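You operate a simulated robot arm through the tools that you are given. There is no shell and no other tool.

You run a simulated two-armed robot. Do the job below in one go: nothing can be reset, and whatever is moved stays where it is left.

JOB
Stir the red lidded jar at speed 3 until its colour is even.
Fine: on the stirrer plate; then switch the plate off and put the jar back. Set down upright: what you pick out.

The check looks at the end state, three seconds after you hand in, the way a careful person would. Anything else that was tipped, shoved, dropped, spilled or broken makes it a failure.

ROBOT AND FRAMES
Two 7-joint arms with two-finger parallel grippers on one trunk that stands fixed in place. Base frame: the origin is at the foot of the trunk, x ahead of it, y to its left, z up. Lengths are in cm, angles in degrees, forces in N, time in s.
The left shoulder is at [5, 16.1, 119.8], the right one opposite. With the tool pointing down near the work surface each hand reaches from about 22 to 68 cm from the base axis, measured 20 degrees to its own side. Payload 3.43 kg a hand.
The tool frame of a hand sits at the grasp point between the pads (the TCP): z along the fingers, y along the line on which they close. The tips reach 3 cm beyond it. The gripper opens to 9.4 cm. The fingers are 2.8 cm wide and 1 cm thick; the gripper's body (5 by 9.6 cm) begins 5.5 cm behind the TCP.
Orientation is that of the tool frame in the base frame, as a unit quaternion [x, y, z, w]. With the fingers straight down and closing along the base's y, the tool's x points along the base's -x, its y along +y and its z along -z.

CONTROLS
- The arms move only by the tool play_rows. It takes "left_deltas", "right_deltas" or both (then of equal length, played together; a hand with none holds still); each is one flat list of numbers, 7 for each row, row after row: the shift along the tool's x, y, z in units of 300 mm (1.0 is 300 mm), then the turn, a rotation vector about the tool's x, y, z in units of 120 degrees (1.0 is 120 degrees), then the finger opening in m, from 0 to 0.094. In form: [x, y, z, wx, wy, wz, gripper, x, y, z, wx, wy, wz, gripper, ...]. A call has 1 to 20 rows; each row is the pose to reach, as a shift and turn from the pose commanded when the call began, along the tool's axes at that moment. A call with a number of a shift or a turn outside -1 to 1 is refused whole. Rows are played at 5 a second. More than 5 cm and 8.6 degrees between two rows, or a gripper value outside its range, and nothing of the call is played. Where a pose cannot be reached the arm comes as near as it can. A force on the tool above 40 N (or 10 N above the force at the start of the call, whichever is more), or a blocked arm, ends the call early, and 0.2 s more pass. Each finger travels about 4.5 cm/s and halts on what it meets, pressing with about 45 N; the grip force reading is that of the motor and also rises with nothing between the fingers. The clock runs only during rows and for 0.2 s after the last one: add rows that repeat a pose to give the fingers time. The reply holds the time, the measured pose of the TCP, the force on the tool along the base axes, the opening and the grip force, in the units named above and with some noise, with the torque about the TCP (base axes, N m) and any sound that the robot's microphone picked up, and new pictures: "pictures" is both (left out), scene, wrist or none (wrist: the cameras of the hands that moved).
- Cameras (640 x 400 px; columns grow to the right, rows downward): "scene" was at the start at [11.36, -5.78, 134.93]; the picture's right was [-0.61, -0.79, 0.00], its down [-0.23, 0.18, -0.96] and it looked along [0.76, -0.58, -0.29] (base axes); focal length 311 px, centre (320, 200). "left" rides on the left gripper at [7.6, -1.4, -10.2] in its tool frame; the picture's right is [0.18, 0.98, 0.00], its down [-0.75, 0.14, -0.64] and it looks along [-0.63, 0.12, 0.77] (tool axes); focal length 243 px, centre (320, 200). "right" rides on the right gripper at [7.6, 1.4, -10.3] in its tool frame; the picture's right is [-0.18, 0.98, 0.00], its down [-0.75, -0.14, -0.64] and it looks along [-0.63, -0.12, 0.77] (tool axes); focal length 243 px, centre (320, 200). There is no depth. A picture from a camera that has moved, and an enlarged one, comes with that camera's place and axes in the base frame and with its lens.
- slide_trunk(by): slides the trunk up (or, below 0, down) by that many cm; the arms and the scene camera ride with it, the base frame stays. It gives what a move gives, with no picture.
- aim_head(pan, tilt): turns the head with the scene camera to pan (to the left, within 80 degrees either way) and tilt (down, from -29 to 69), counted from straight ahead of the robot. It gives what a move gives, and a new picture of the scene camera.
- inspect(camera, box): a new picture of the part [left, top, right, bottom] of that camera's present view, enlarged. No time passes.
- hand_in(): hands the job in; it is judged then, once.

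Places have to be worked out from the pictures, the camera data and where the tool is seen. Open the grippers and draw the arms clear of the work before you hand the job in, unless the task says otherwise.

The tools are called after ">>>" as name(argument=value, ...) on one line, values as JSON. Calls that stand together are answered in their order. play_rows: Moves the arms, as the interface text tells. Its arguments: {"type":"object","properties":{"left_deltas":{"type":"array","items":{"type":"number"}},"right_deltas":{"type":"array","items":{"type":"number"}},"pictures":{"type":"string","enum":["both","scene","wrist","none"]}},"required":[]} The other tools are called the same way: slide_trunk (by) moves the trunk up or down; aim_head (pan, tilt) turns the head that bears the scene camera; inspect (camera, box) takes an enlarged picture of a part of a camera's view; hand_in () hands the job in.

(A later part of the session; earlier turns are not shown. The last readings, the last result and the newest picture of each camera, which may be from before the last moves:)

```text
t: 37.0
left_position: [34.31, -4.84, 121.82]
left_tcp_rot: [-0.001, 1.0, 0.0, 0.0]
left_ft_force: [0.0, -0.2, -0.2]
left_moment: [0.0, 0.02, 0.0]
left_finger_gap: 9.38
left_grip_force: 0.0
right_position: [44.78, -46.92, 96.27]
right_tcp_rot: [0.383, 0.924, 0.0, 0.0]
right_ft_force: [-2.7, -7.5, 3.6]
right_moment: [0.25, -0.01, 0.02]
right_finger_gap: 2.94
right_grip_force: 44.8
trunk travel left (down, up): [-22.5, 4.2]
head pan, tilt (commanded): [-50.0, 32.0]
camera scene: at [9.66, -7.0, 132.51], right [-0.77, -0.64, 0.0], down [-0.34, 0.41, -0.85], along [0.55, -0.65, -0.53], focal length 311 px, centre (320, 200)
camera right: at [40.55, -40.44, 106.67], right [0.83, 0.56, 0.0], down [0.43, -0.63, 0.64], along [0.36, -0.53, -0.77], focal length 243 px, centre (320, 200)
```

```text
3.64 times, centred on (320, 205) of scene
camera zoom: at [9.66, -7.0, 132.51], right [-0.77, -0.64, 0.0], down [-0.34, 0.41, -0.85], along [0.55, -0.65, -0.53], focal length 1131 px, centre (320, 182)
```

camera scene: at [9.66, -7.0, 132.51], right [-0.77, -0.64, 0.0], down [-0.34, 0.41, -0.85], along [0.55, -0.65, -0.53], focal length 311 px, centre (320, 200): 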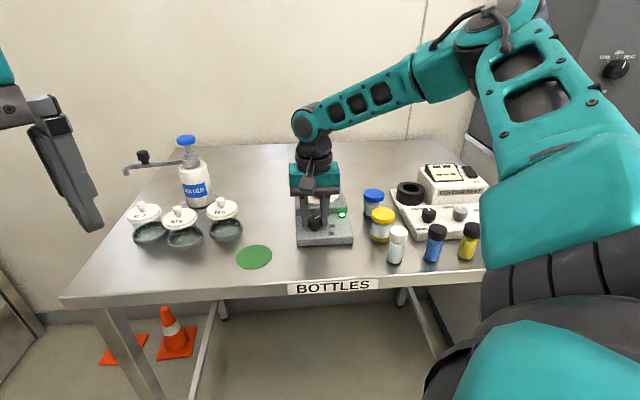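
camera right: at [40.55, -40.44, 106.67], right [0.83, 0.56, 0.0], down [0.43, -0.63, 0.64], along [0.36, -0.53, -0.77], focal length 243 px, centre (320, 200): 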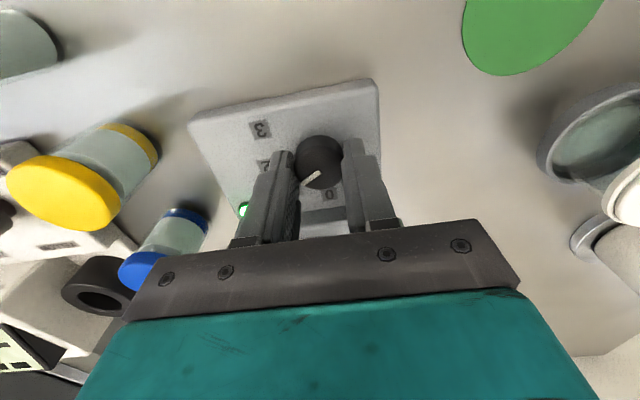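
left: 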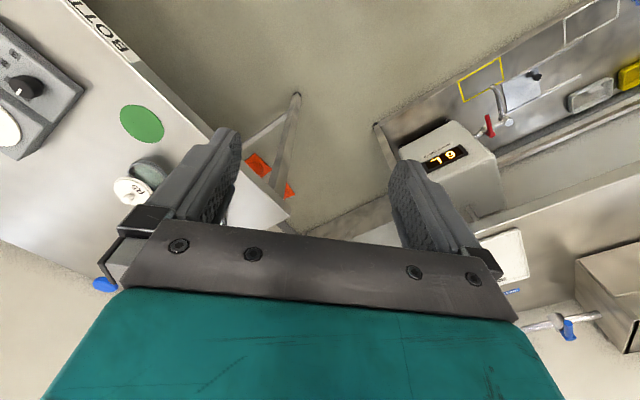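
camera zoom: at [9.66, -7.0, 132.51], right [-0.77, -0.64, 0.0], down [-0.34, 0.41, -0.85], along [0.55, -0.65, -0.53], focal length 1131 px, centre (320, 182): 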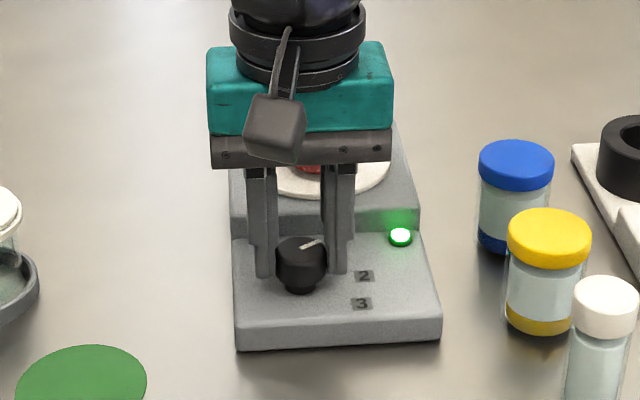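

The pointer follows the grip (now about -105°, between 1 and 2), the lamp is green, and the device hasn't shifted. I'll turn the remaining 60° to speed 3, easing off about 1 mm of side load as I go.

>>> play_rows(right_deltas=[-0.0006, -0.0018, 0, 0, 0, 0.04, 0.02, -0.0012, -0.0035, 0, 0, 0, 0.1, 0.02, -0.0012, -0.0035, 0, 0, 0, 0.16, 0.02, -0.0012, -0.0035, 0, 0, 0, 0.22, 0.02, -0.0012, -0.0035, 0, 0, 0, 0.28, 0.02, -0.0012, -0.0035, 0, 0, 0, 0.34, 0.02, -0.0012, -0.0035, 0, 0, 0, 0.4, 0.02, -0.0012, -0.0035, 0, 0, 0, 0.46, 0.02, -0.0012, -0.0035, 0, 0, 0, 0.5, 0.02], pictures="both")

>>> inspect(camera="right", box=[220, 60, 420, 240])

>>> inspect(camera="scene", box=[270, 150, 370, 260])

```text
t: 39.0
left_position: [34.31, -4.8, 121.8]
left_tcp_rot: [-0.001, 1.0, 0.0, 0.0]
left_ft_force: [0.5, 0.5, 0.4]
left_moment: [-0.01, 0.02, 0.01]
left_finger_gap: 9.39
left_grip_force: 0.0
right_position: [44.62, -46.94, 96.25]
right_tcp_rot: [0.794, 0.608, 0.0, 0.0]
right_ft_force: [-6.6, -3.1, 1.7]
right_moment: [-0.36, -0.15, 0.12]
right_finger_gap: 2.96
right_grip_force: 44.8
trunk travel left (down, up): [-22.5, 4.2]
head pan, tilt (commanded): [-50.0, 32.0]
camera scene: at [9.62, -6.96, 132.51], right [-0.77, -0.64, 0.0], down [-0.34, 0.41, -0.85], along [0.55, -0.65, -0.53], focal length 311 px, centre (320, 200)
camera right: at [48.15, -39.9, 106.67], right [0.9, -0.43, 0.0], down [-0.33, -0.69, 0.64], along [-0.28, -0.58, -0.77], focal length 243 px, centre (320, 200)
```

scene: 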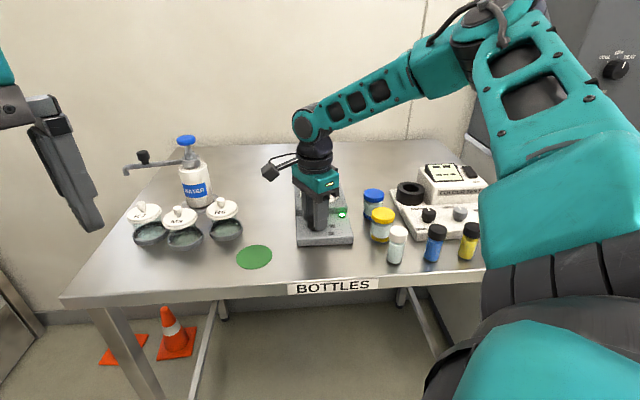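
right: 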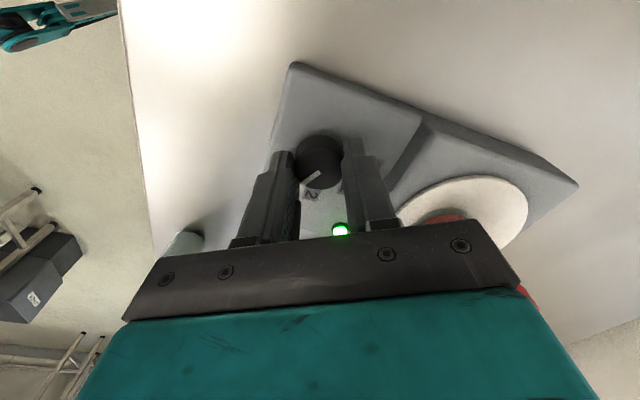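

```text
2.22 times, centred on (320, 150) of right
camera zoom: at [48.15, -39.9, 106.67], right [0.9, -0.43, 0.0], down [-0.33, -0.69, 0.64], along [-0.28, -0.58, -0.77], focal length 539 px, centre (320, 311)
```

zoom: 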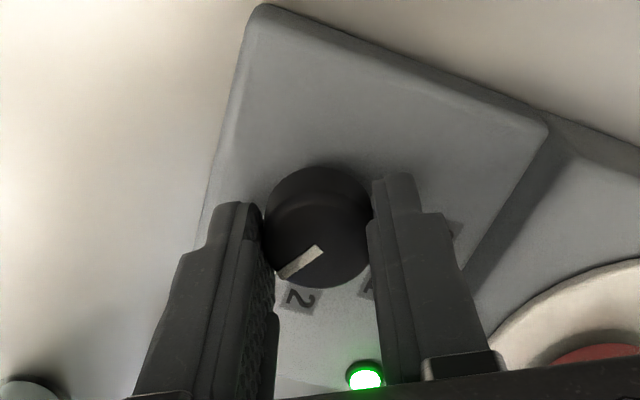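

```text
3.64 times, centred on (320, 205) of scene
camera zoom: at [9.62, -6.96, 132.51], right [-0.77, -0.64, 0.0], down [-0.34, 0.41, -0.85], along [0.55, -0.65, -0.53], focal length 1131 px, centre (320, 182)
```

zoom: 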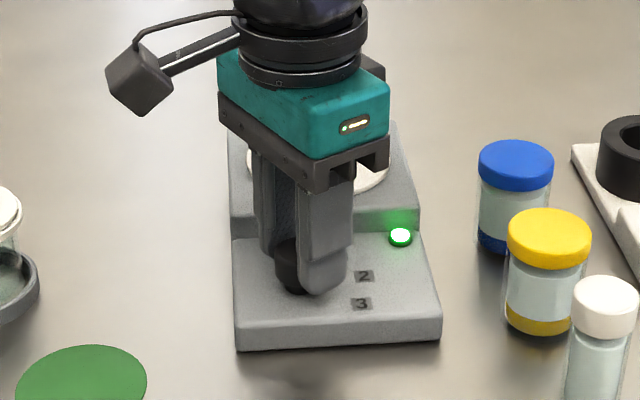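

The knob has turned the full 120°, so the pointer should be on 3. Opening slowly to release it, then I'll rise to check.

>>> play_rows(right_deltas=[0, 0, 0, 0, 0, 0, 0.028, 0, 0, 0, 0, 0, 0, 0.034, 0, 0, 0, 0, 0, 0, 0.044, 0, 0, 0, 0, 0, 0, 0.046, 0, 0, -0.03, 0, 0, 0, 0.046, 0, 0, -0.07, 0, 0, 0, 0.046, 0, 0, -0.13, 0, 0, 0, 0.046, 0, 0, -0.19, 0, 0, 0, 0.046, 0, 0, -0.25, 0, 0, 0, 0.046, 0, 0, -0.31, 0, 0, 0, 0.046, 0, 0, -0.31, 0, 0, 0, 0.046], pictures="both")

>>> inspect(camera="right", box=[220, 40, 520, 240])

>>> inspect(camera="scene", box=[270, 150, 370, 260])

```text
t: 41.4
left_position: [34.34, -4.81, 121.67]
left_tcp_rot: [-0.001, 1.0, 0.001, 0.0]
left_ft_force: [0.1, -0.3, 0.3]
left_moment: [0.01, 0.0, 0.03]
left_finger_gap: 9.38
left_grip_force: 0.0
right_position: [44.86, -46.9, 105.68]
right_tcp_rot: [0.793, 0.609, 0.0, -0.001]
right_ft_force: [-0.5, -0.2, 0.2]
right_moment: [0.01, 0.01, 0.0]
right_finger_gap: 4.57
right_grip_force: 0.1
trunk travel left (down, up): [-22.5, 4.2]
head pan, tilt (commanded): [-50.0, 32.0]
camera scene: at [9.73, -6.96, 132.5], right [-0.77, -0.64, 0.0], down [-0.34, 0.41, -0.85], along [0.55, -0.65, -0.53], focal length 311 px, centre (320, 200)
camera right: at [48.26, -39.87, 116.0], right [0.9, -0.43, 0.0], down [-0.33, -0.69, 0.64], along [-0.28, -0.58, -0.77], focal length 243 px, centre (320, 200)
```

scene: 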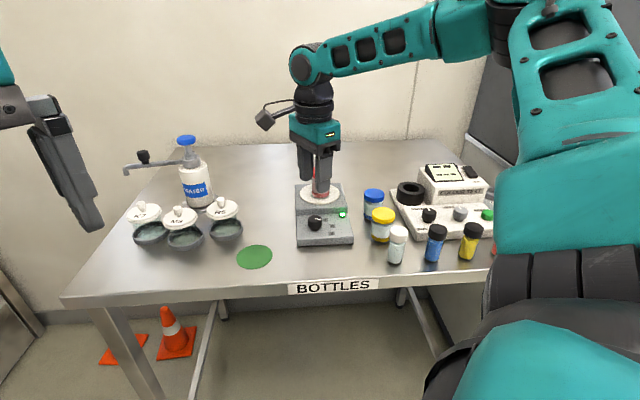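
right: 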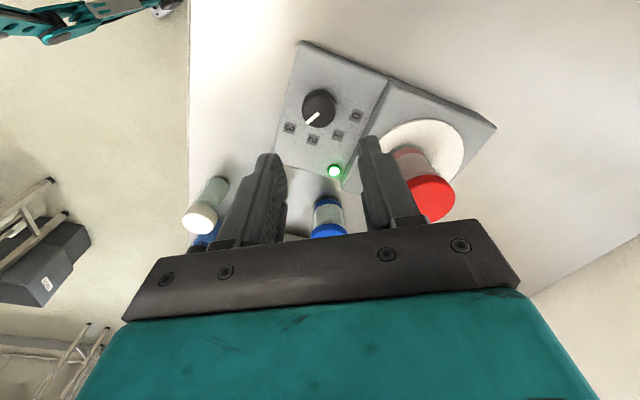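

```text
2.00 times, centred on (370, 140) of right
camera zoom: at [48.26, -39.87, 116.0], right [0.9, -0.43, 0.0], down [-0.33, -0.69, 0.64], along [-0.28, -0.58, -0.77], focal length 485 px, centre (220, 320)
```

zoom: 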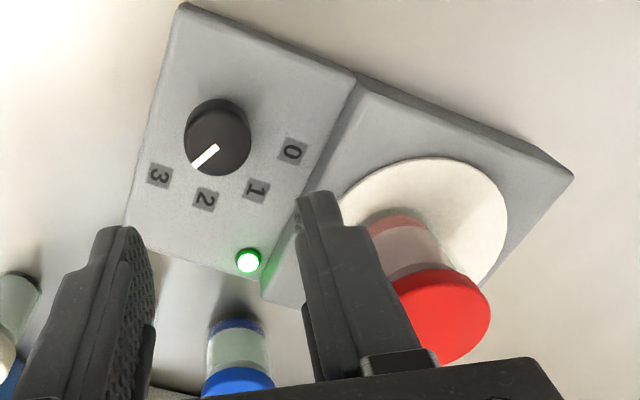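

```text
3.64 times, centred on (320, 205) of scene
camera zoom: at [9.73, -6.96, 132.5], right [-0.77, -0.64, 0.0], down [-0.34, 0.41, -0.85], along [0.55, -0.65, -0.53], focal length 1131 px, centre (320, 182)
```

zoom: 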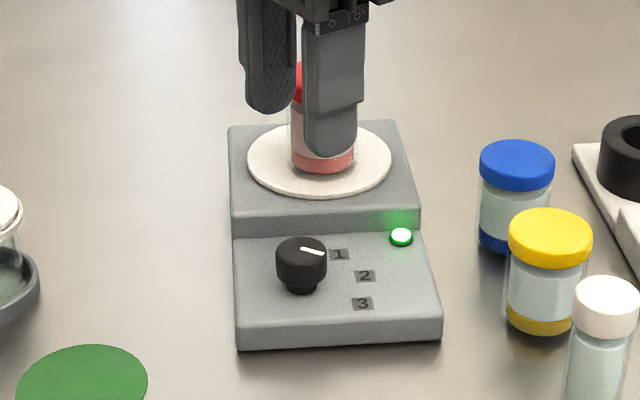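

The pointer is on 3 (measured -165.7° against -164.2° for the label) and the lamp is green. The hand blocks the scene camera's view of the jar, so I'll raise it 12 cm.

>>> play_rows(right_deltas=[0, 0, -0.05, 0, 0, 0, 0.046, 0, 0, -0.12, 0, 0, 0, 0.046, 0, 0, -0.19, 0, 0, 0, 0.046, 0, 0, -0.26, 0, 0, 0, 0.046, 0, 0, -0.33, 0, 0, 0, 0.046, 0, 0, -0.4, 0, 0, 0, 0.046, 0, 0, -0.4, 0, 0, 0, 0.046], pictures="both")

>>> inspect(camera="scene", box=[280, 150, 360, 220])

>>> inspect(camera="scene", box=[290, 205, 360, 250])

```text
t: 43.0
left_position: [34.38, -4.94, 121.67]
left_tcp_rot: [-0.001, 1.0, 0.0, 0.0]
left_ft_force: [1.0, 0.4, -0.6]
left_moment: [0.02, -0.03, -0.03]
left_finger_gap: 9.41
left_grip_force: 0.0
right_position: [44.77, -46.8, 117.67]
right_tcp_rot: [0.793, 0.609, 0.0, 0.0]
right_ft_force: [0.2, 0.9, -0.4]
right_moment: [0.02, -0.01, 0.01]
right_finger_gap: 4.61
right_grip_force: 0.0
trunk travel left (down, up): [-22.5, 4.2]
head pan, tilt (commanded): [-50.0, 32.0]
camera scene: at [9.73, -6.96, 132.5], right [-0.77, -0.64, 0.0], down [-0.34, 0.41, -0.85], along [0.55, -0.65, -0.53], focal length 311 px, centre (320, 200)
camera right: at [48.25, -39.88, 128.02], right [0.9, -0.43, 0.0], down [-0.33, -0.69, 0.64], along [-0.28, -0.58, -0.77], focal length 243 px, centre (320, 200)
```

scene: 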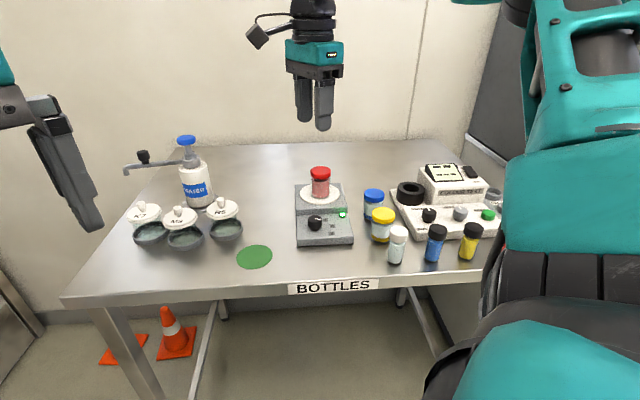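
right: 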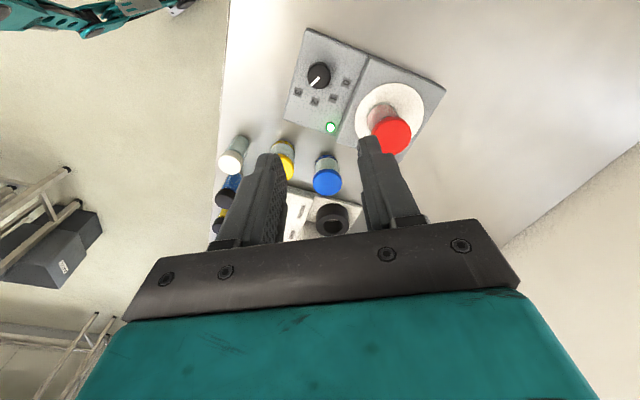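

```text
5.71 times, centred on (320, 185) of scene
camera zoom: at [9.73, -6.96, 132.5], right [-0.77, -0.64, 0.0], down [-0.34, 0.41, -0.85], along [0.55, -0.65, -0.53], focal length 1777 px, centre (320, 286)
```

zoom: 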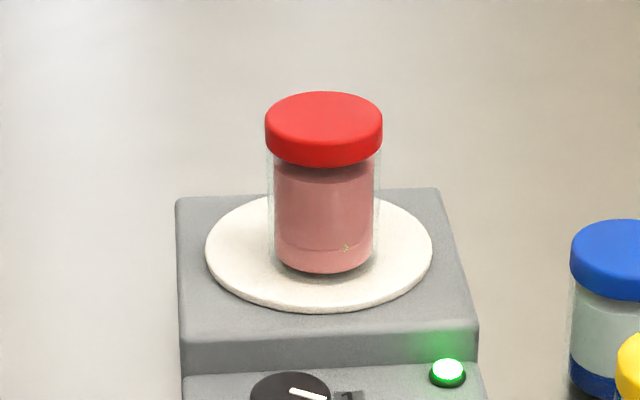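

```text
8.89 times, centred on (325, 228) of scene
camera zoom: at [9.73, -6.96, 132.5], right [-0.77, -0.64, 0.0], down [-0.34, 0.41, -0.85], along [0.55, -0.65, -0.53], focal length 2765 px, centre (276, -44)
```

zoom: 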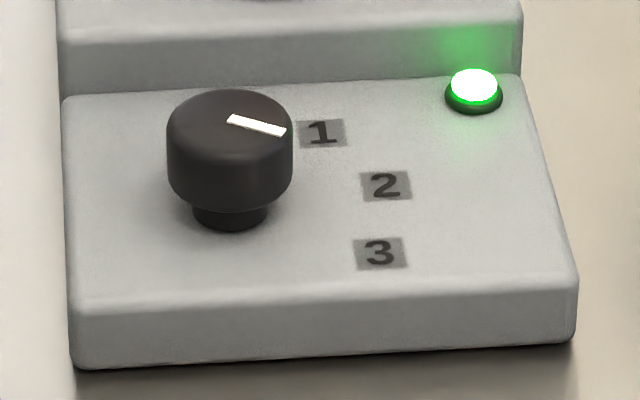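

The contents are now pinkish almost throughout, with only a faint band left at the bottom. I'll wait about 2 s and look again.

>>> play_rows(right_deltas=[0, 0, 0, 0, 0, 0, 0.046, 0, 0, 0, 0, 0, 0, 0.046, 0, 0, 0, 0, 0, 0, 0.046, 0, 0, 0, 0, 0, 0, 0.046, 0, 0, 0, 0, 0, 0, 0.046, 0, 0, 0, 0, 0, 0, 0.046, 0, 0, 0, 0, 0, 0, 0.046, 0, 0, 0, 0, 0, 0, 0.046, 0, 0, 0, 0, 0, 0, 0.046], pictures="none")

>>> inspect(camera="scene", box=[290, 155, 350, 210])

```text
t: 45.0
left_position: [34.32, -4.92, 121.68]
left_tcp_rot: [-0.001, 1.0, -0.001, 0.0]
left_ft_force: [-0.1, 0.6, -0.1]
left_moment: [0.0, 0.02, -0.04]
left_finger_gap: 9.4
left_grip_force: 0.2
right_position: [44.83, -46.88, 117.54]
right_tcp_rot: [0.794, 0.608, 0.0, 0.0]
right_ft_force: [0.0, -0.8, -0.5]
right_moment: [-0.02, 0.01, 0.0]
right_finger_gap: 4.6
right_grip_force: 0.1
trunk travel left (down, up): [-22.5, 4.2]
head pan, tilt (commanded): [-50.0, 32.0]
```

```text
7.27 times, centred on (320, 182) of scene
camera zoom: at [9.72, -6.95, 132.5], right [-0.77, -0.64, 0.0], down [-0.34, 0.41, -0.85], along [0.55, -0.65, -0.53], focal length 2262 px, centre (320, 327)
```

zoom: 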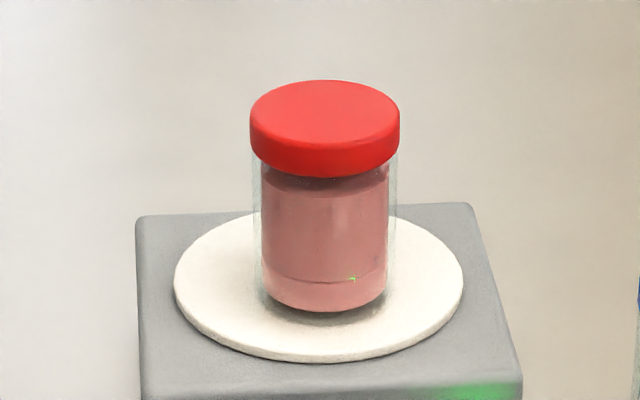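

The layers look almost identical now, and the speck is the lamp's reflection. I'll wait another 3 s to confirm it has stopped changing.

>>> play_rows(right_deltas=[0, 0, 0, 0, 0, 0, 0.046, 0, 0, 0, 0, 0, 0, 0.046, 0, 0, 0, 0, 0, 0, 0.046, 0, 0, 0, 0, 0, 0, 0.046, 0, 0, 0, 0, 0, 0, 0.046, 0, 0, 0, 0, 0, 0, 0.046, 0, 0, 0, 0, 0, 0, 0.046, 0, 0, 0, 0, 0, 0, 0.046, 0, 0, 0, 0, 0, 0, 0.046, 0, 0, 0, 0, 0, 0, 0.046, 0, 0, 0, 0, 0, 0, 0.046, 0, 0, 0, 0, 0, 0, 0.046, 0, 0, 0, 0, 0, 0, 0.046, 0, 0, 0, 0, 0, 0, 0.046], pictures="none")

>>> inspect(camera="scene", box=[290, 155, 350, 210])

>>> inspect(camera="scene", box=[305, 165, 335, 205])

```text
t: 48.0
left_position: [34.36, -4.87, 121.73]
left_tcp_rot: [0.0, 1.0, 0.0, -0.001]
left_ft_force: [0.0, -0.4, 0.2]
left_moment: [0.0, -0.02, -0.02]
left_finger_gap: 9.41
left_grip_force: 0.1
right_position: [44.8, -46.88, 117.63]
right_tcp_rot: [0.793, 0.609, -0.001, 0.0]
right_ft_force: [0.3, -0.5, 1.0]
right_moment: [0.0, 0.03, 0.0]
right_finger_gap: 4.59
right_grip_force: 0.1
trunk travel left (down, up): [-22.5, 4.2]
head pan, tilt (commanded): [-50.0, 32.0]
```

```text
7.27 times, centred on (320, 182) of scene
camera zoom: at [9.72, -6.95, 132.5], right [-0.77, -0.64, 0.0], down [-0.34, 0.41, -0.85], along [0.55, -0.65, -0.53], focal length 2262 px, centre (320, 327)
```

zoom: 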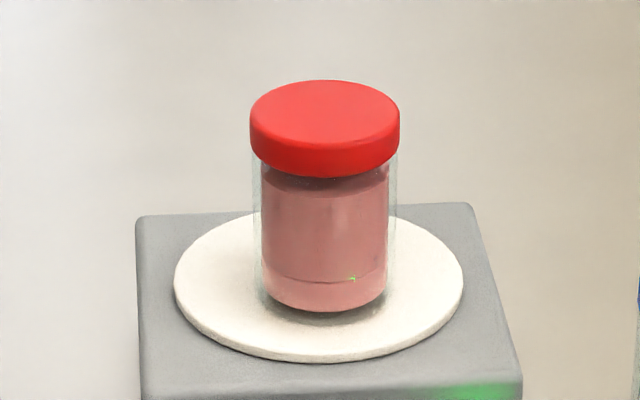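

```text
10.00 times, centred on (320, 185) of scene
camera zoom: at [9.72, -6.95, 132.5], right [-0.77, -0.64, 0.0], down [-0.34, 0.41, -0.85], along [0.55, -0.65, -0.53], focal length 3110 px, centre (320, 350)
```

zoom: 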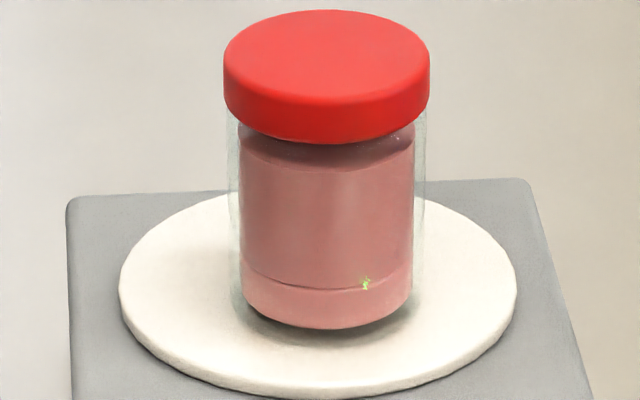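

There's no change between t=45 and t=48, and the colour is even from top to bottom. I'll descend over the knob again, in the same orientation as at release, to switch off.

>>> play_rows(right_deltas=[0, 0, 0.06, 0, 0, 0, 0.046, 0, 0, 0.13, 0, 0, 0, 0.046, 0, 0, 0.2, 0, 0, 0, 0.046, 0, 0, 0.27, 0, 0, 0, 0.046, 0, 0, 0.34, 0, 0, 0, 0.046, 0, 0, 0.41, 0, 0, 0, 0.046, 0, 0, 0.48, 0, 0, 0, 0.046, 0, 0, 0.54, 0, 0, 0, 0.046, 0, 0, 0.59, 0, 0, 0, 0.046, 0, 0, 0.63, 0, 0, 0, 0.046, 0, 0, 0.63, 0, 0, 0, 0.046], pictures="wrist")

>>> inspect(camera="right", box=[220, 60, 420, 240])

```text
t: 50.4
left_position: [34.39, -4.87, 121.74]
left_tcp_rot: [-0.001, 1.0, 0.0, 0.001]
left_ft_force: [0.4, 0.8, 0.5]
left_moment: [0.0, -0.02, 0.01]
left_finger_gap: 9.36
left_grip_force: 0.0
right_position: [44.7, -46.96, 98.71]
right_tcp_rot: [0.794, 0.608, -0.001, 0.0]
right_ft_force: [-0.6, -0.3, 0.1]
right_moment: [0.0, -0.01, 0.02]
right_finger_gap: 4.62
right_grip_force: 0.0
trunk travel left (down, up): [-22.5, 4.2]
head pan, tilt (commanded): [-50.0, 32.0]
camera right: at [48.25, -39.88, 109.04], right [0.9, -0.43, 0.0], down [-0.33, -0.69, 0.64], along [-0.28, -0.58, -0.77], focal length 243 px, centre (320, 200)
```

right: 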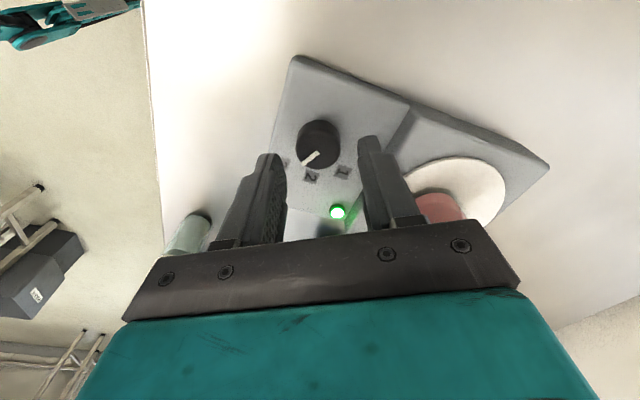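

```text
2.22 times, centred on (320, 150) of right
camera zoom: at [48.25, -39.88, 109.04], right [0.9, -0.43, 0.0], down [-0.33, -0.69, 0.64], along [-0.28, -0.58, -0.77], focal length 539 px, centre (320, 311)
```

zoom: 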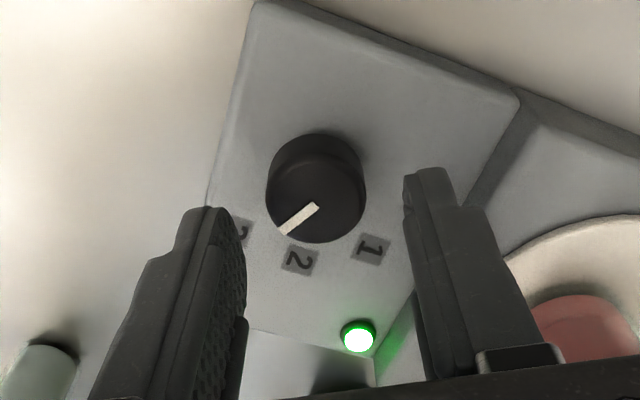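

The knob is well centred; I'll nudge 1 mm toward +y, go down beside it and close.

>>> play_rows(right_deltas=[0.002, -0.0005, 0.02, 0, 0, 0, 0.046, 0.0039, -0.001, 0.04, 0, 0, 0, 0.046, 0.0039, -0.001, 0.06, 0, 0, 0, 0.046, 0.0039, -0.001, 0.075, 0, 0, 0, 0.046, 0.0039, -0.001, 0.081, 0, 0, 0, 0.046, 0.0039, -0.001, 0.081, 0, 0, 0, 0.04, 0.0039, -0.001, 0.081, 0, 0, 0, 0.034, 0.0039, -0.001, 0.081, 0, 0, 0, 0.03, 0.0039, -0.001, 0.081, 0, 0, 0, 0.026, 0.0039, -0.001, 0.081, 0, 0, 0, 0.022, 0.0039, -0.001, 0.081, 0, 0, 0, 0.022], pictures="wrist")

>>> inspect(camera="right", box=[220, 60, 420, 240])

```text
t: 52.8
left_position: [34.25, -4.84, 121.75]
left_tcp_rot: [-0.001, 1.0, 0.001, 0.0]
left_ft_force: [0.2, 0.0, -0.7]
left_moment: [0.0, -0.03, 0.0]
left_finger_gap: 9.43
left_grip_force: 0.1
right_position: [44.71, -46.69, 96.16]
right_tcp_rot: [0.793, 0.609, 0.0, 0.0]
right_ft_force: [-3.9, 2.0, -0.6]
right_moment: [-0.19, -0.23, 0.0]
right_finger_gap: 2.94
right_grip_force: 45.7
trunk travel left (down, up): [-22.5, 4.2]
head pan, tilt (commanded): [-50.0, 32.0]
camera right: at [48.19, -39.71, 106.65], right [0.9, -0.43, 0.0], down [-0.33, -0.69, 0.64], along [-0.28, -0.58, -0.77], focal length 243 px, centre (320, 200)
```

right: 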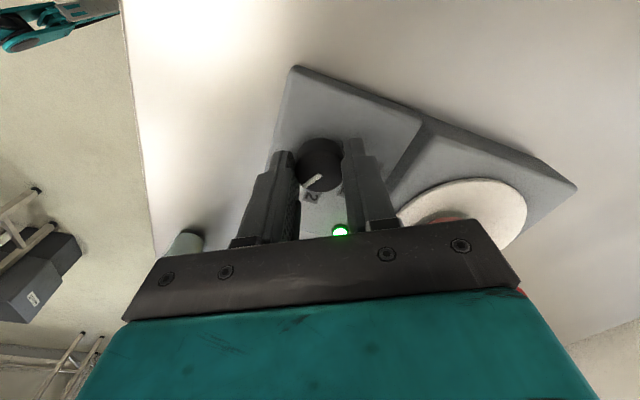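

```text
2.22 times, centred on (320, 150) of right
camera zoom: at [48.19, -39.71, 106.65], right [0.9, -0.43, 0.0], down [-0.33, -0.69, 0.64], along [-0.28, -0.58, -0.77], focal length 539 px, centre (320, 311)
```

zoom: 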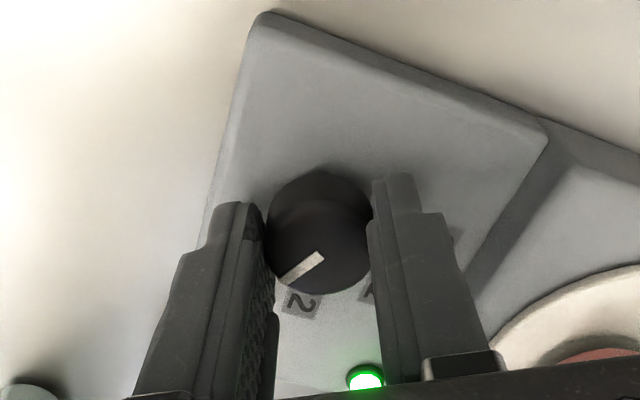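

Gripped firmly. Now turning counter-clockwise 120° back to 0.

>>> play_rows(right_deltas=[0, 0, 0, 0, 0, -0.04, 0.02, 0, 0, 0, 0, 0, -0.1, 0.02, 0, 0, 0, 0, 0, -0.16, 0.02, 0, 0, 0, 0, 0, -0.22, 0.02, 0, 0, 0, 0, 0, -0.28, 0.02, 0, 0, 0, 0, 0, -0.34, 0.02, 0, 0, 0, 0, 0, -0.4, 0.02, 0, 0, 0, 0, 0, -0.46, 0.02, 0, 0, 0, 0, 0, -0.52, 0.02, 0, 0, 0, 0, 0, -0.58, 0.02, 0, 0, 0, 0, 0, -0.64, 0.02, 0, 0, 0, 0, 0, -0.7, 0.02, 0, 0, 0, 0, 0, -0.76, 0.02, 0, 0, 0, 0, 0, -0.82, 0.02, 0, 0, 0, 0, 0, -0.88, 0.02, 0, 0, 0, 0, 0, -0.94, 0.02, 0, 0, 0, 0, 0, -1.0, 0.02, 0, 0, 0, 0, 0, -1.0, 0.02], pictures="both")

>>> inspect(camera="right", box=[120, 40, 420, 240])

>>> inspect(camera="scene", box=[270, 150, 370, 260])

```text
t: 56.6
left_position: [34.22, -4.96, 121.76]
left_tcp_rot: [-0.001, 1.0, 0.001, 0.0]
left_ft_force: [-0.4, 0.4, -0.1]
left_moment: [0.0, -0.01, -0.01]
left_finger_gap: 9.43
left_grip_force: 0.0
right_position: [44.62, -46.9, 96.31]
right_tcp_rot: [-0.133, 0.991, 0.0, -0.002]
right_ft_force: [-12.6, -0.4, -5.3]
right_moment: [-0.34, 0.16, -0.08]
right_finger_gap: 2.94
right_grip_force: 45.6
trunk travel left (down, up): [-22.5, 4.2]
head pan, tilt (commanded): [-50.0, 32.0]
camera scene: at [9.62, -6.99, 132.51], right [-0.77, -0.64, 0.0], down [-0.34, 0.41, -0.85], along [0.55, -0.65, -0.53], focal length 311 px, centre (320, 200)
camera right: at [37.06, -47.39, 106.67], right [-0.08, 1.0, 0.0], down [0.77, 0.06, 0.64], along [0.64, 0.05, -0.77], focal length 243 px, centre (320, 200)
```

scene: 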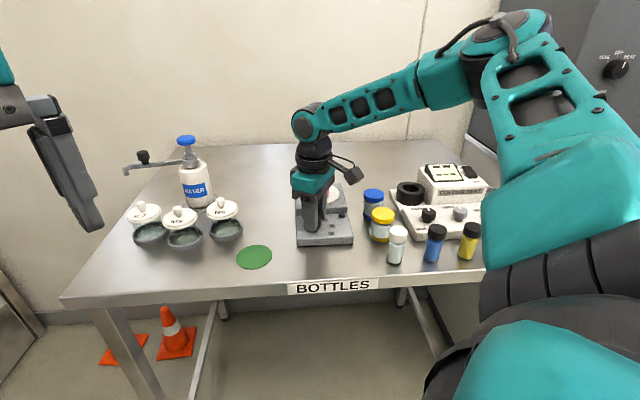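
right: 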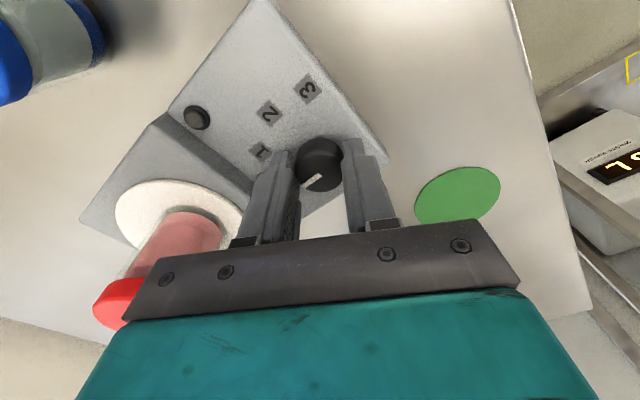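

```text
2.00 times, centred on (270, 140) of right
camera zoom: at [37.06, -47.39, 106.67], right [-0.08, 1.0, 0.0], down [0.77, 0.06, 0.64], along [0.64, 0.05, -0.77], focal length 485 px, centre (420, 320)
```

zoom: 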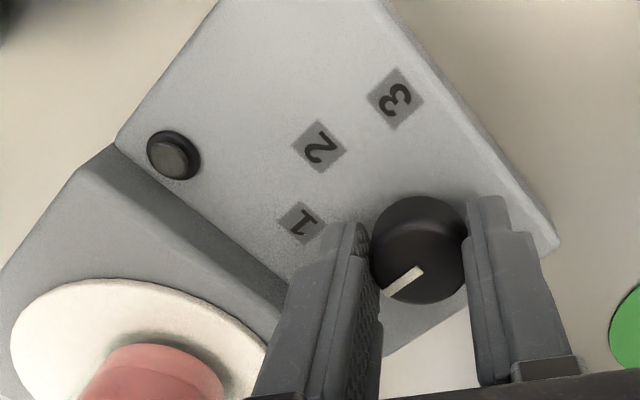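

```text
3.64 times, centred on (320, 205) of scene
camera zoom: at [9.62, -6.99, 132.51], right [-0.77, -0.64, 0.0], down [-0.34, 0.41, -0.85], along [0.55, -0.65, -0.53], focal length 1131 px, centre (320, 182)
```

zoom: 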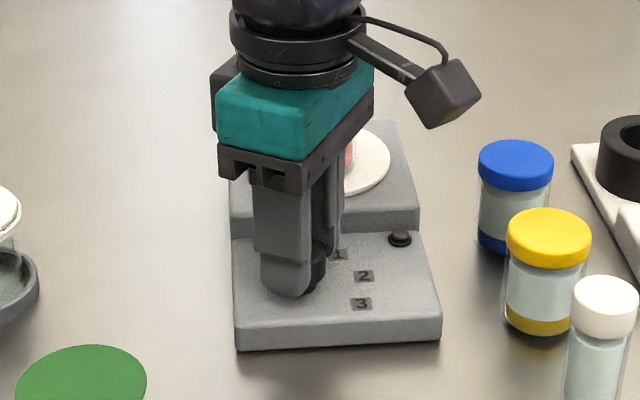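

The lamp is off and the pointer is back at 0. I'll ease the side load by about 1 mm, open, and rise clear of the knob.

>>> play_rows(right_deltas=[0.003, 0.001, 0, 0, 0, 0, 0.022, 0.003, 0.001, 0, 0, 0, 0, 0.028, 0.003, 0.001, 0, 0, 0, 0, 0.034, 0.003, 0.001, 0, 0, 0, 0, 0.044, 0.003, 0.001, 0, 0, 0, 0, 0.046, 0.003, 0.001, -0.03, 0, 0, 0, 0.046, 0.003, 0.001, -0.07, 0, 0, 0, 0.046, 0.003, 0.001, -0.13, 0, 0, 0, 0.046, 0.003, 0.001, -0.19, 0, 0, 0, 0.046, 0.003, 0.001, -0.25, 0, 0, 0, 0.046, 0.003, 0.001, -0.31, 0, 0, 0, 0.046, 0.003, 0.001, -0.37, 0, 0, 0, 0.046, 0.003, 0.001, -0.43, 0, 0, 0, 0.046, 0.003, 0.001, -0.43, 0, 0, 0, 0.046], pictures="both")

>>> inspect(camera="right", box=[120, 40, 420, 240])

>>> inspect(camera="scene", box=[270, 150, 370, 260])

```text
t: 59.6
left_position: [34.36, -4.92, 121.73]
left_tcp_rot: [0.0, 1.0, 0.0, 0.001]
left_ft_force: [0.4, 0.5, -1.0]
left_moment: [0.01, -0.02, -0.02]
left_finger_gap: 9.38
left_grip_force: 0.1
right_position: [44.8, -46.68, 109.25]
right_tcp_rot: [-0.131, 0.991, 0.0, 0.0]
right_ft_force: [0.4, -0.4, -0.3]
right_moment: [-0.01, 0.03, -0.01]
right_finger_gap: 4.57
right_grip_force: 0.1
trunk travel left (down, up): [-22.5, 4.2]
head pan, tilt (commanded): [-50.0, 32.0]
camera scene: at [9.73, -6.96, 132.5], right [-0.77, -0.64, 0.0], down [-0.34, 0.41, -0.85], along [0.55, -0.65, -0.53], focal length 311 px, centre (320, 200)
camera right: at [37.12, -47.36, 119.59], right [-0.08, 1.0, 0.0], down [0.76, 0.06, 0.64], along [0.64, 0.05, -0.77], focal length 243 px, centre (320, 200)
```

scene: 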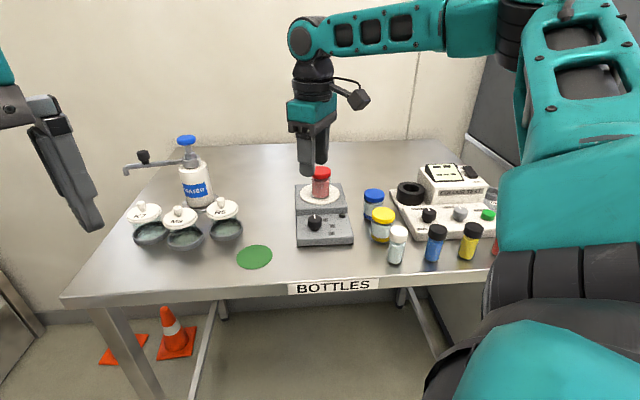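
right: 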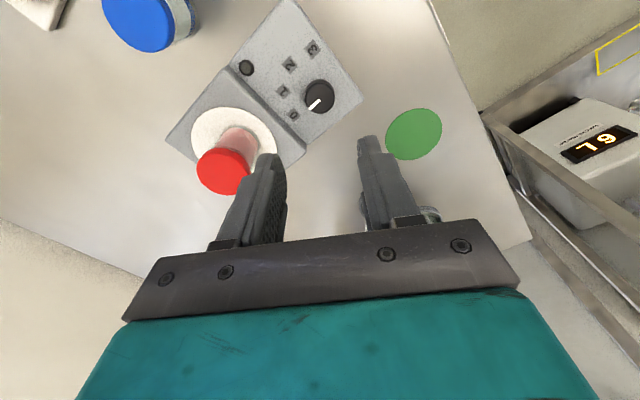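

```text
2.00 times, centred on (270, 140) of right
camera zoom: at [37.12, -47.36, 119.59], right [-0.08, 1.0, 0.0], down [0.76, 0.06, 0.64], along [0.64, 0.05, -0.77], focal length 485 px, centre (420, 320)
```

zoom: 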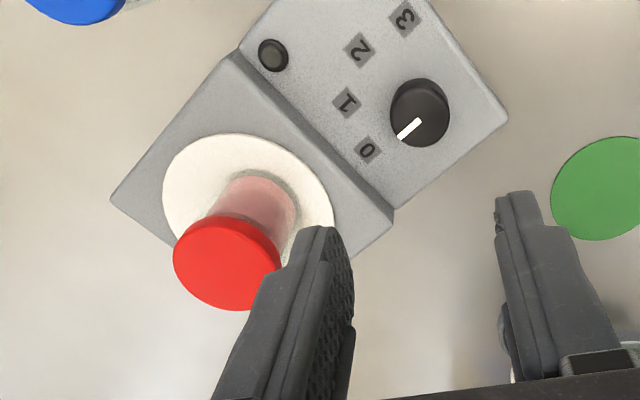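

```text
3.64 times, centred on (320, 205) of scene
camera zoom: at [9.73, -6.96, 132.5], right [-0.77, -0.64, 0.0], down [-0.34, 0.41, -0.85], along [0.55, -0.65, -0.53], focal length 1131 px, centre (320, 182)
```

zoom: 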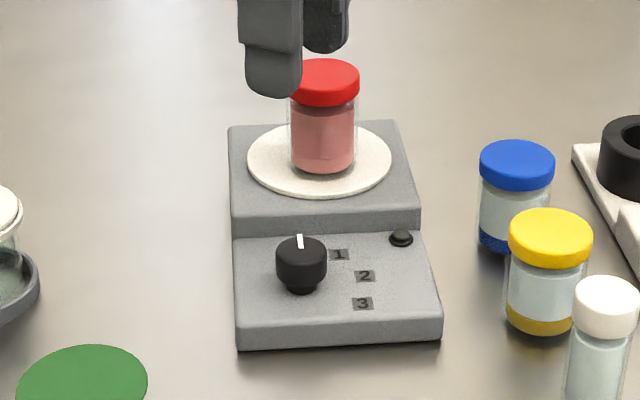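

The stirrer is off, with the pointer on 0 and the lamp dark; the contents are even and the device hasn't moved. I'll go back above the jar and return to the 45° yaw.

>>> play_rows(right_deltas=[-0.0113, -0.036, 0, 0, 0, 0.0556, 0.05, -0.0225, -0.072, 0, 0, 0, 0.1111, 0.055, -0.0338, -0.108, 0, 0, 0, 0.1667, 0.06, -0.045, -0.144, 0, 0, 0, 0.2222, 0.065, -0.0563, -0.18, 0, 0, 0, 0.2778, 0.07, -0.0675, -0.216, 0, 0, 0, 0.3333, 0.075, -0.0788, -0.252, 0, 0, 0, 0.3889, 0.075, -0.09, -0.288, 0, 0, 0, 0.4444, 0.075, -0.1013, -0.324, 0, 0, 0, 0.5, 0.075, -0.1013, -0.324, 0, 0, 0, 0.5, 0.075], pictures="wrist")

```text
t: 61.8
left_position: [34.32, -4.84, 121.63]
left_tcp_rot: [-0.002, 1.0, 0.0, 0.001]
left_ft_force: [-0.4, 0.6, 0.3]
left_moment: [-0.03, 0.0, -0.01]
left_finger_gap: 9.43
left_grip_force: 0.0
right_position: [50.17, -55.3, 109.28]
right_tcp_rot: [0.384, 0.923, 0.0, -0.001]
right_ft_force: [0.0, 0.1, 0.0]
right_moment: [0.03, 0.02, -0.03]
right_finger_gap: 7.5
right_grip_force: 0.0
trunk travel left (down, up): [-22.5, 4.2]
head pan, tilt (commanded): [-50.0, 32.0]
camera right: at [45.93, -48.92, 119.57], right [0.83, 0.56, 0.0], down [0.43, -0.63, 0.64], along [0.36, -0.53, -0.77], focal length 243 px, centre (320, 200)
```

right: 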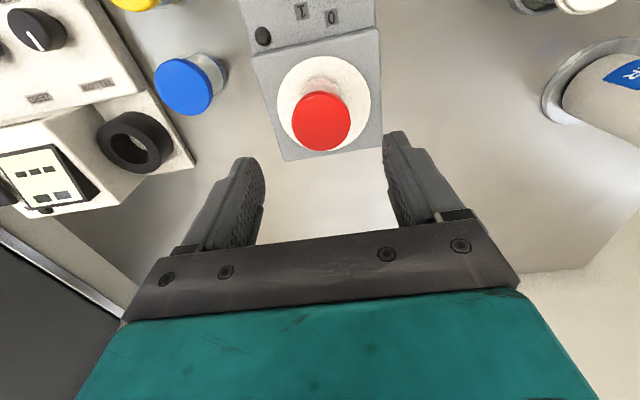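

Now tilting 10° and descending to just above the lid, to check the alignment before straddling it.

>>> play_rows(right_deltas=[-0.002, 0.001, 0.03, 0, -0.042, 0, 0.075, -0.0042, 0.0019, 0.07, 0, -0.0833, 0, 0.075, -0.0042, 0.0019, 0.11, 0, -0.0833, 0, 0.075, -0.0042, 0.0019, 0.15, 0, -0.0833, 0, 0.075, -0.0042, 0.0019, 0.17, 0, -0.0833, 0, 0.075, -0.0042, 0.0019, 0.17, 0, -0.0833, 0, 0.075], pictures="wrist")

>>> inspect(camera="right", box=[220, 0, 420, 220])

>>> inspect(camera="scene", box=[280, 120, 370, 220])

```text
t: 63.2
left_position: [34.38, -4.9, 121.74]
left_tcp_rot: [-0.001, 1.0, 0.001, -0.001]
left_ft_force: [0.6, 0.3, 0.0]
left_moment: [-0.03, 0.02, 0.02]
left_finger_gap: 9.4
left_grip_force: 0.1
right_position: [50.22, -55.41, 104.03]
right_tcp_rot: [0.38, 0.921, -0.034, 0.081]
right_ft_force: [-1.1, 0.7, 0.2]
right_moment: [0.0, -0.03, 0.03]
right_finger_gap: 7.5
right_grip_force: 0.2
trunk travel left (down, up): [-22.5, 4.2]
head pan, tilt (commanded): [-50.0, 32.0]
camera right: at [44.85, -47.81, 112.96], right [0.82, 0.57, 0.03], down [0.35, -0.55, 0.76], along [0.45, -0.62, -0.65], focal length 243 px, centre (320, 200)
```

right: 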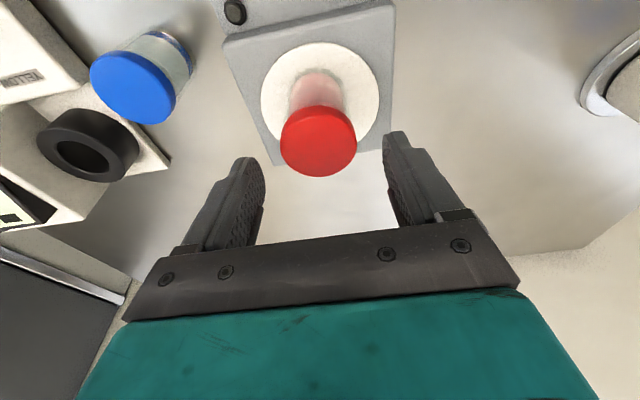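

```text
1.82 times, centred on (320, 110) of right
camera zoom: at [44.85, -47.81, 112.96], right [0.82, 0.57, 0.03], down [0.35, -0.55, 0.76], along [0.45, -0.62, -0.65], focal length 441 px, centre (320, 364)
```

zoom: 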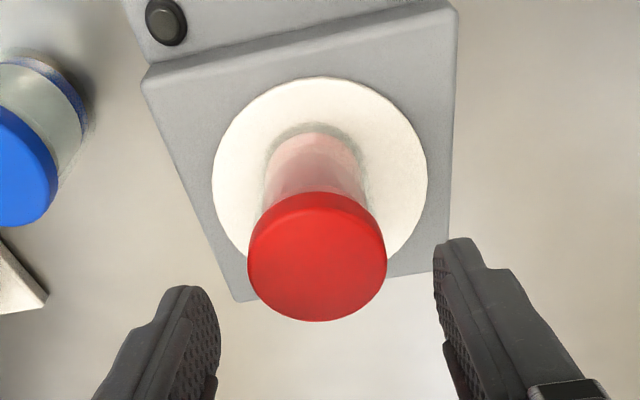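

```text
4.00 times, centred on (325, 170) of scene
camera zoom: at [9.72, -6.95, 132.5], right [-0.77, -0.64, 0.0], down [-0.34, 0.41, -0.85], along [0.55, -0.65, -0.53], focal length 1244 px, centre (300, 320)
```

zoom: 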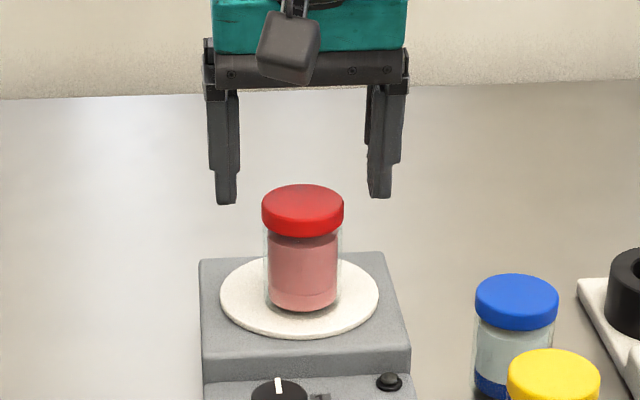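

Aligned: the lid centre is at about (50.65, -55.66). I'll go down to the earlier lid-grip height, TCP z≈101.4, shifted 3 mm outward to centre the pads, then close on the lid.

>>> play_rows(right_deltas=[0.0016, 0, 0.0224, 0, 0, 0, 0.075, 0.0031, 0, 0.0448, 0, 0, 0, 0.075, 0.0047, 0, 0.0672, 0, 0, 0, 0.075, 0.0062, 0, 0.0896, 0, 0, 0, 0.075, 0.0062, 0, 0.0896, 0, 0, 0, 0.065, 0.0062, 0, 0.0896, 0, 0, 0, 0.056, 0.0062, 0, 0.0896, 0, 0, 0, 0.05, 0.0062, 0, 0.0896, 0, 0, 0, 0.046, 0.0062, 0, 0.0896, 0, 0, 0, 0.04, 0.0062, 0, 0.0896, 0, 0, 0, 0.036, 0.0062, 0, 0.0896, 0, 0, 0, 0.036], pictures="both")

>>> inspect(camera="right", box=[220, 0, 420, 220])

>>> inspect(camera="scene", box=[280, 120, 370, 220])

```text
t: 65.6
left_position: [34.32, -4.95, 121.73]
left_tcp_rot: [-0.001, 1.0, 0.0, 0.0]
left_ft_force: [-0.1, 0.5, 0.0]
left_moment: [-0.01, -0.02, -0.01]
left_finger_gap: 9.38
left_grip_force: 0.1
right_position: [50.4, -55.57, 101.3]
right_tcp_rot: [0.381, 0.92, -0.033, 0.08]
right_ft_force: [0.2, 0.0, -0.8]
right_moment: [-0.05, 0.02, -0.02]
right_finger_gap: 4.69
right_grip_force: 44.9
trunk travel left (down, up): [-22.5, 4.2]
head pan, tilt (commanded): [-50.0, 32.0]
camera scene: at [9.73, -6.95, 132.5], right [-0.77, -0.64, 0.0], down [-0.34, 0.41, -0.85], along [0.55, -0.65, -0.53], focal length 311 px, centre (320, 200)
camera right: at [45.03, -48.02, 110.28], right [0.82, 0.57, 0.03], down [0.35, -0.55, 0.76], along [0.45, -0.62, -0.65], focal length 243 px, centre (320, 200)
```

scene: 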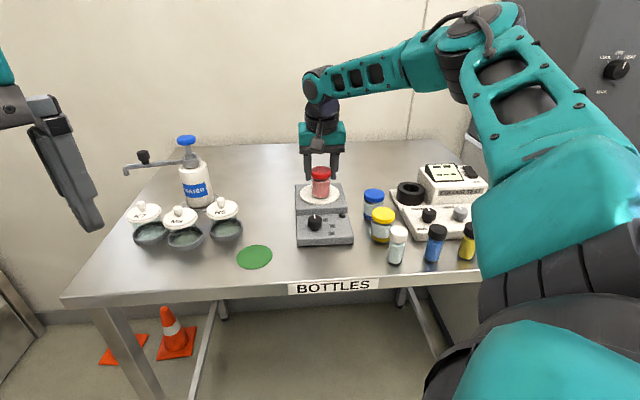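
right: 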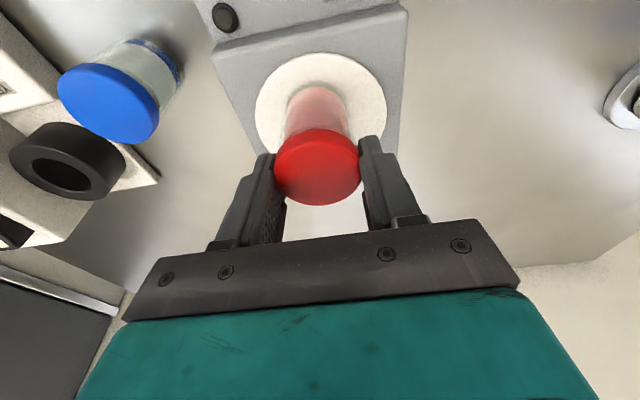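

```text
1.82 times, centred on (320, 110) of right
camera zoom: at [45.03, -48.02, 110.28], right [0.82, 0.57, 0.03], down [0.35, -0.55, 0.76], along [0.45, -0.62, -0.65], focal length 441 px, centre (320, 364)
```

zoom: 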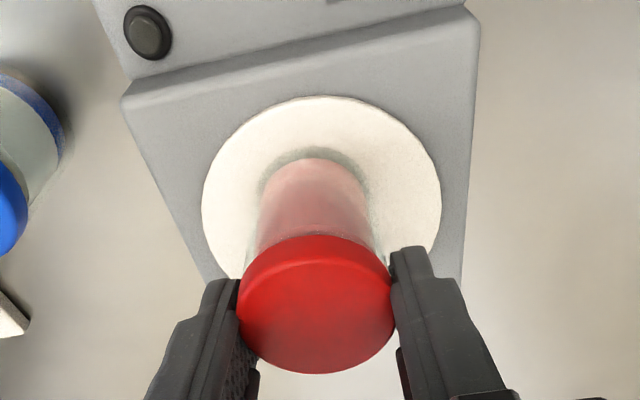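

```text
4.00 times, centred on (325, 170) of scene
camera zoom: at [9.73, -6.95, 132.5], right [-0.77, -0.64, 0.0], down [-0.34, 0.41, -0.85], along [0.55, -0.65, -0.53], focal length 1244 px, centre (300, 320)
```

zoom: 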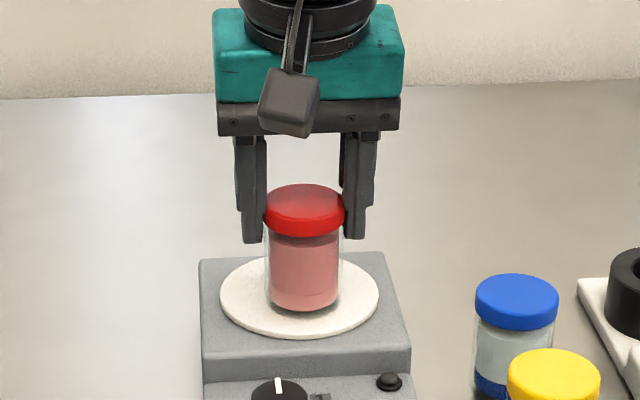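

The gap now reads 4.69, the same as at the first grasp just before it slipped. So I'll lift only 6 mm as a test and check whether the jar stays put in the fingers.

>>> play_rows(right_deltas=[-0.0006, 0, -0.0033, 0, 0, 0, 0.034, -0.0012, 0, -0.0066, 0, 0, 0, 0.034, -0.0018, 0, -0.0099, 0, 0, 0, 0.034, -0.0023, 0, -0.0131, 0, 0, 0, 0.034, -0.0029, 0, -0.0164, 0, 0, 0, 0.034, -0.0035, 0, -0.0197, 0, 0, 0, 0.034, -0.0035, 0, -0.0197, 0, 0, 0, 0.034], pictures="wrist")

>>> inspect(camera="right", box=[220, 0, 420, 220])

>>> inspect(camera="scene", box=[280, 120, 370, 220])

```text
t: 67.2
left_position: [34.37, -4.97, 121.7]
left_tcp_rot: [0.0, 1.0, 0.0, 0.0]
left_ft_force: [-0.2, -0.2, 0.1]
left_moment: [0.0, 0.01, 0.02]
left_finger_gap: 9.42
left_grip_force: 0.1
right_position: [50.41, -55.71, 101.96]
right_tcp_rot: [0.381, 0.921, -0.033, 0.08]
right_ft_force: [-0.5, 0.6, -2.5]
right_moment: [0.0, -0.02, -0.01]
right_finger_gap: 4.72
right_grip_force: 44.7
trunk travel left (down, up): [-22.5, 4.2]
head pan, tilt (commanded): [-50.0, 32.0]
camera right: at [45.07, -48.02, 110.9], right [0.82, 0.57, 0.03], down [0.35, -0.55, 0.76], along [0.45, -0.62, -0.65], focal length 243 px, centre (320, 200)
```

right: 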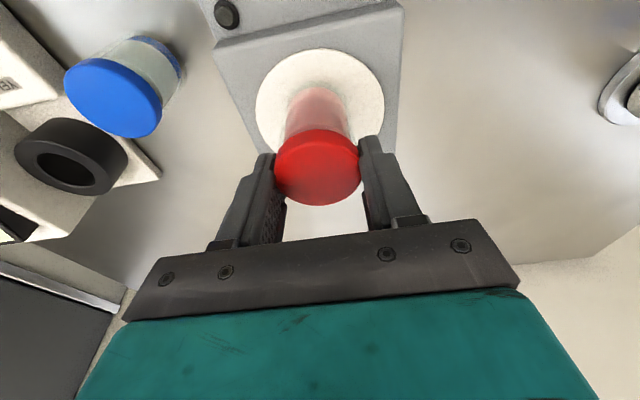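

```text
1.82 times, centred on (320, 110) of right
camera zoom: at [45.07, -48.02, 110.9], right [0.82, 0.57, 0.03], down [0.35, -0.55, 0.76], along [0.45, -0.62, -0.65], focal length 441 px, centre (320, 364)
```

zoom: 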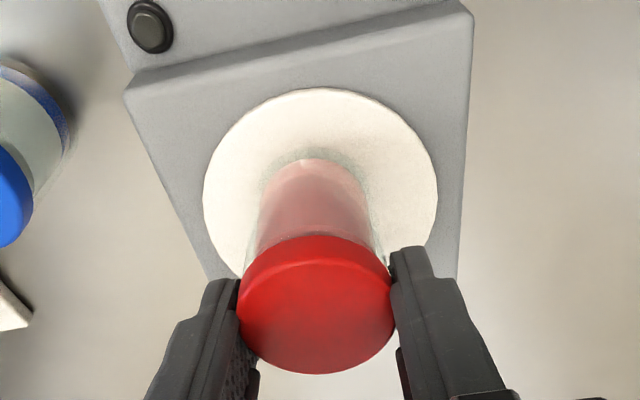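

```text
4.00 times, centred on (325, 170) of scene
camera zoom: at [9.73, -6.96, 132.5], right [-0.77, -0.64, 0.0], down [-0.34, 0.41, -0.85], along [0.55, -0.65, -0.53], focal length 1244 px, centre (300, 320)
```

zoom: 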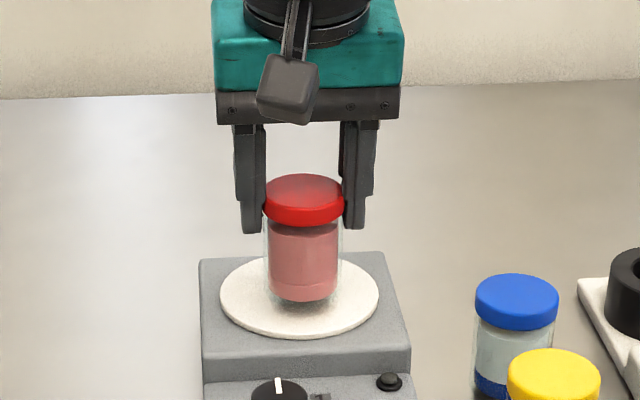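

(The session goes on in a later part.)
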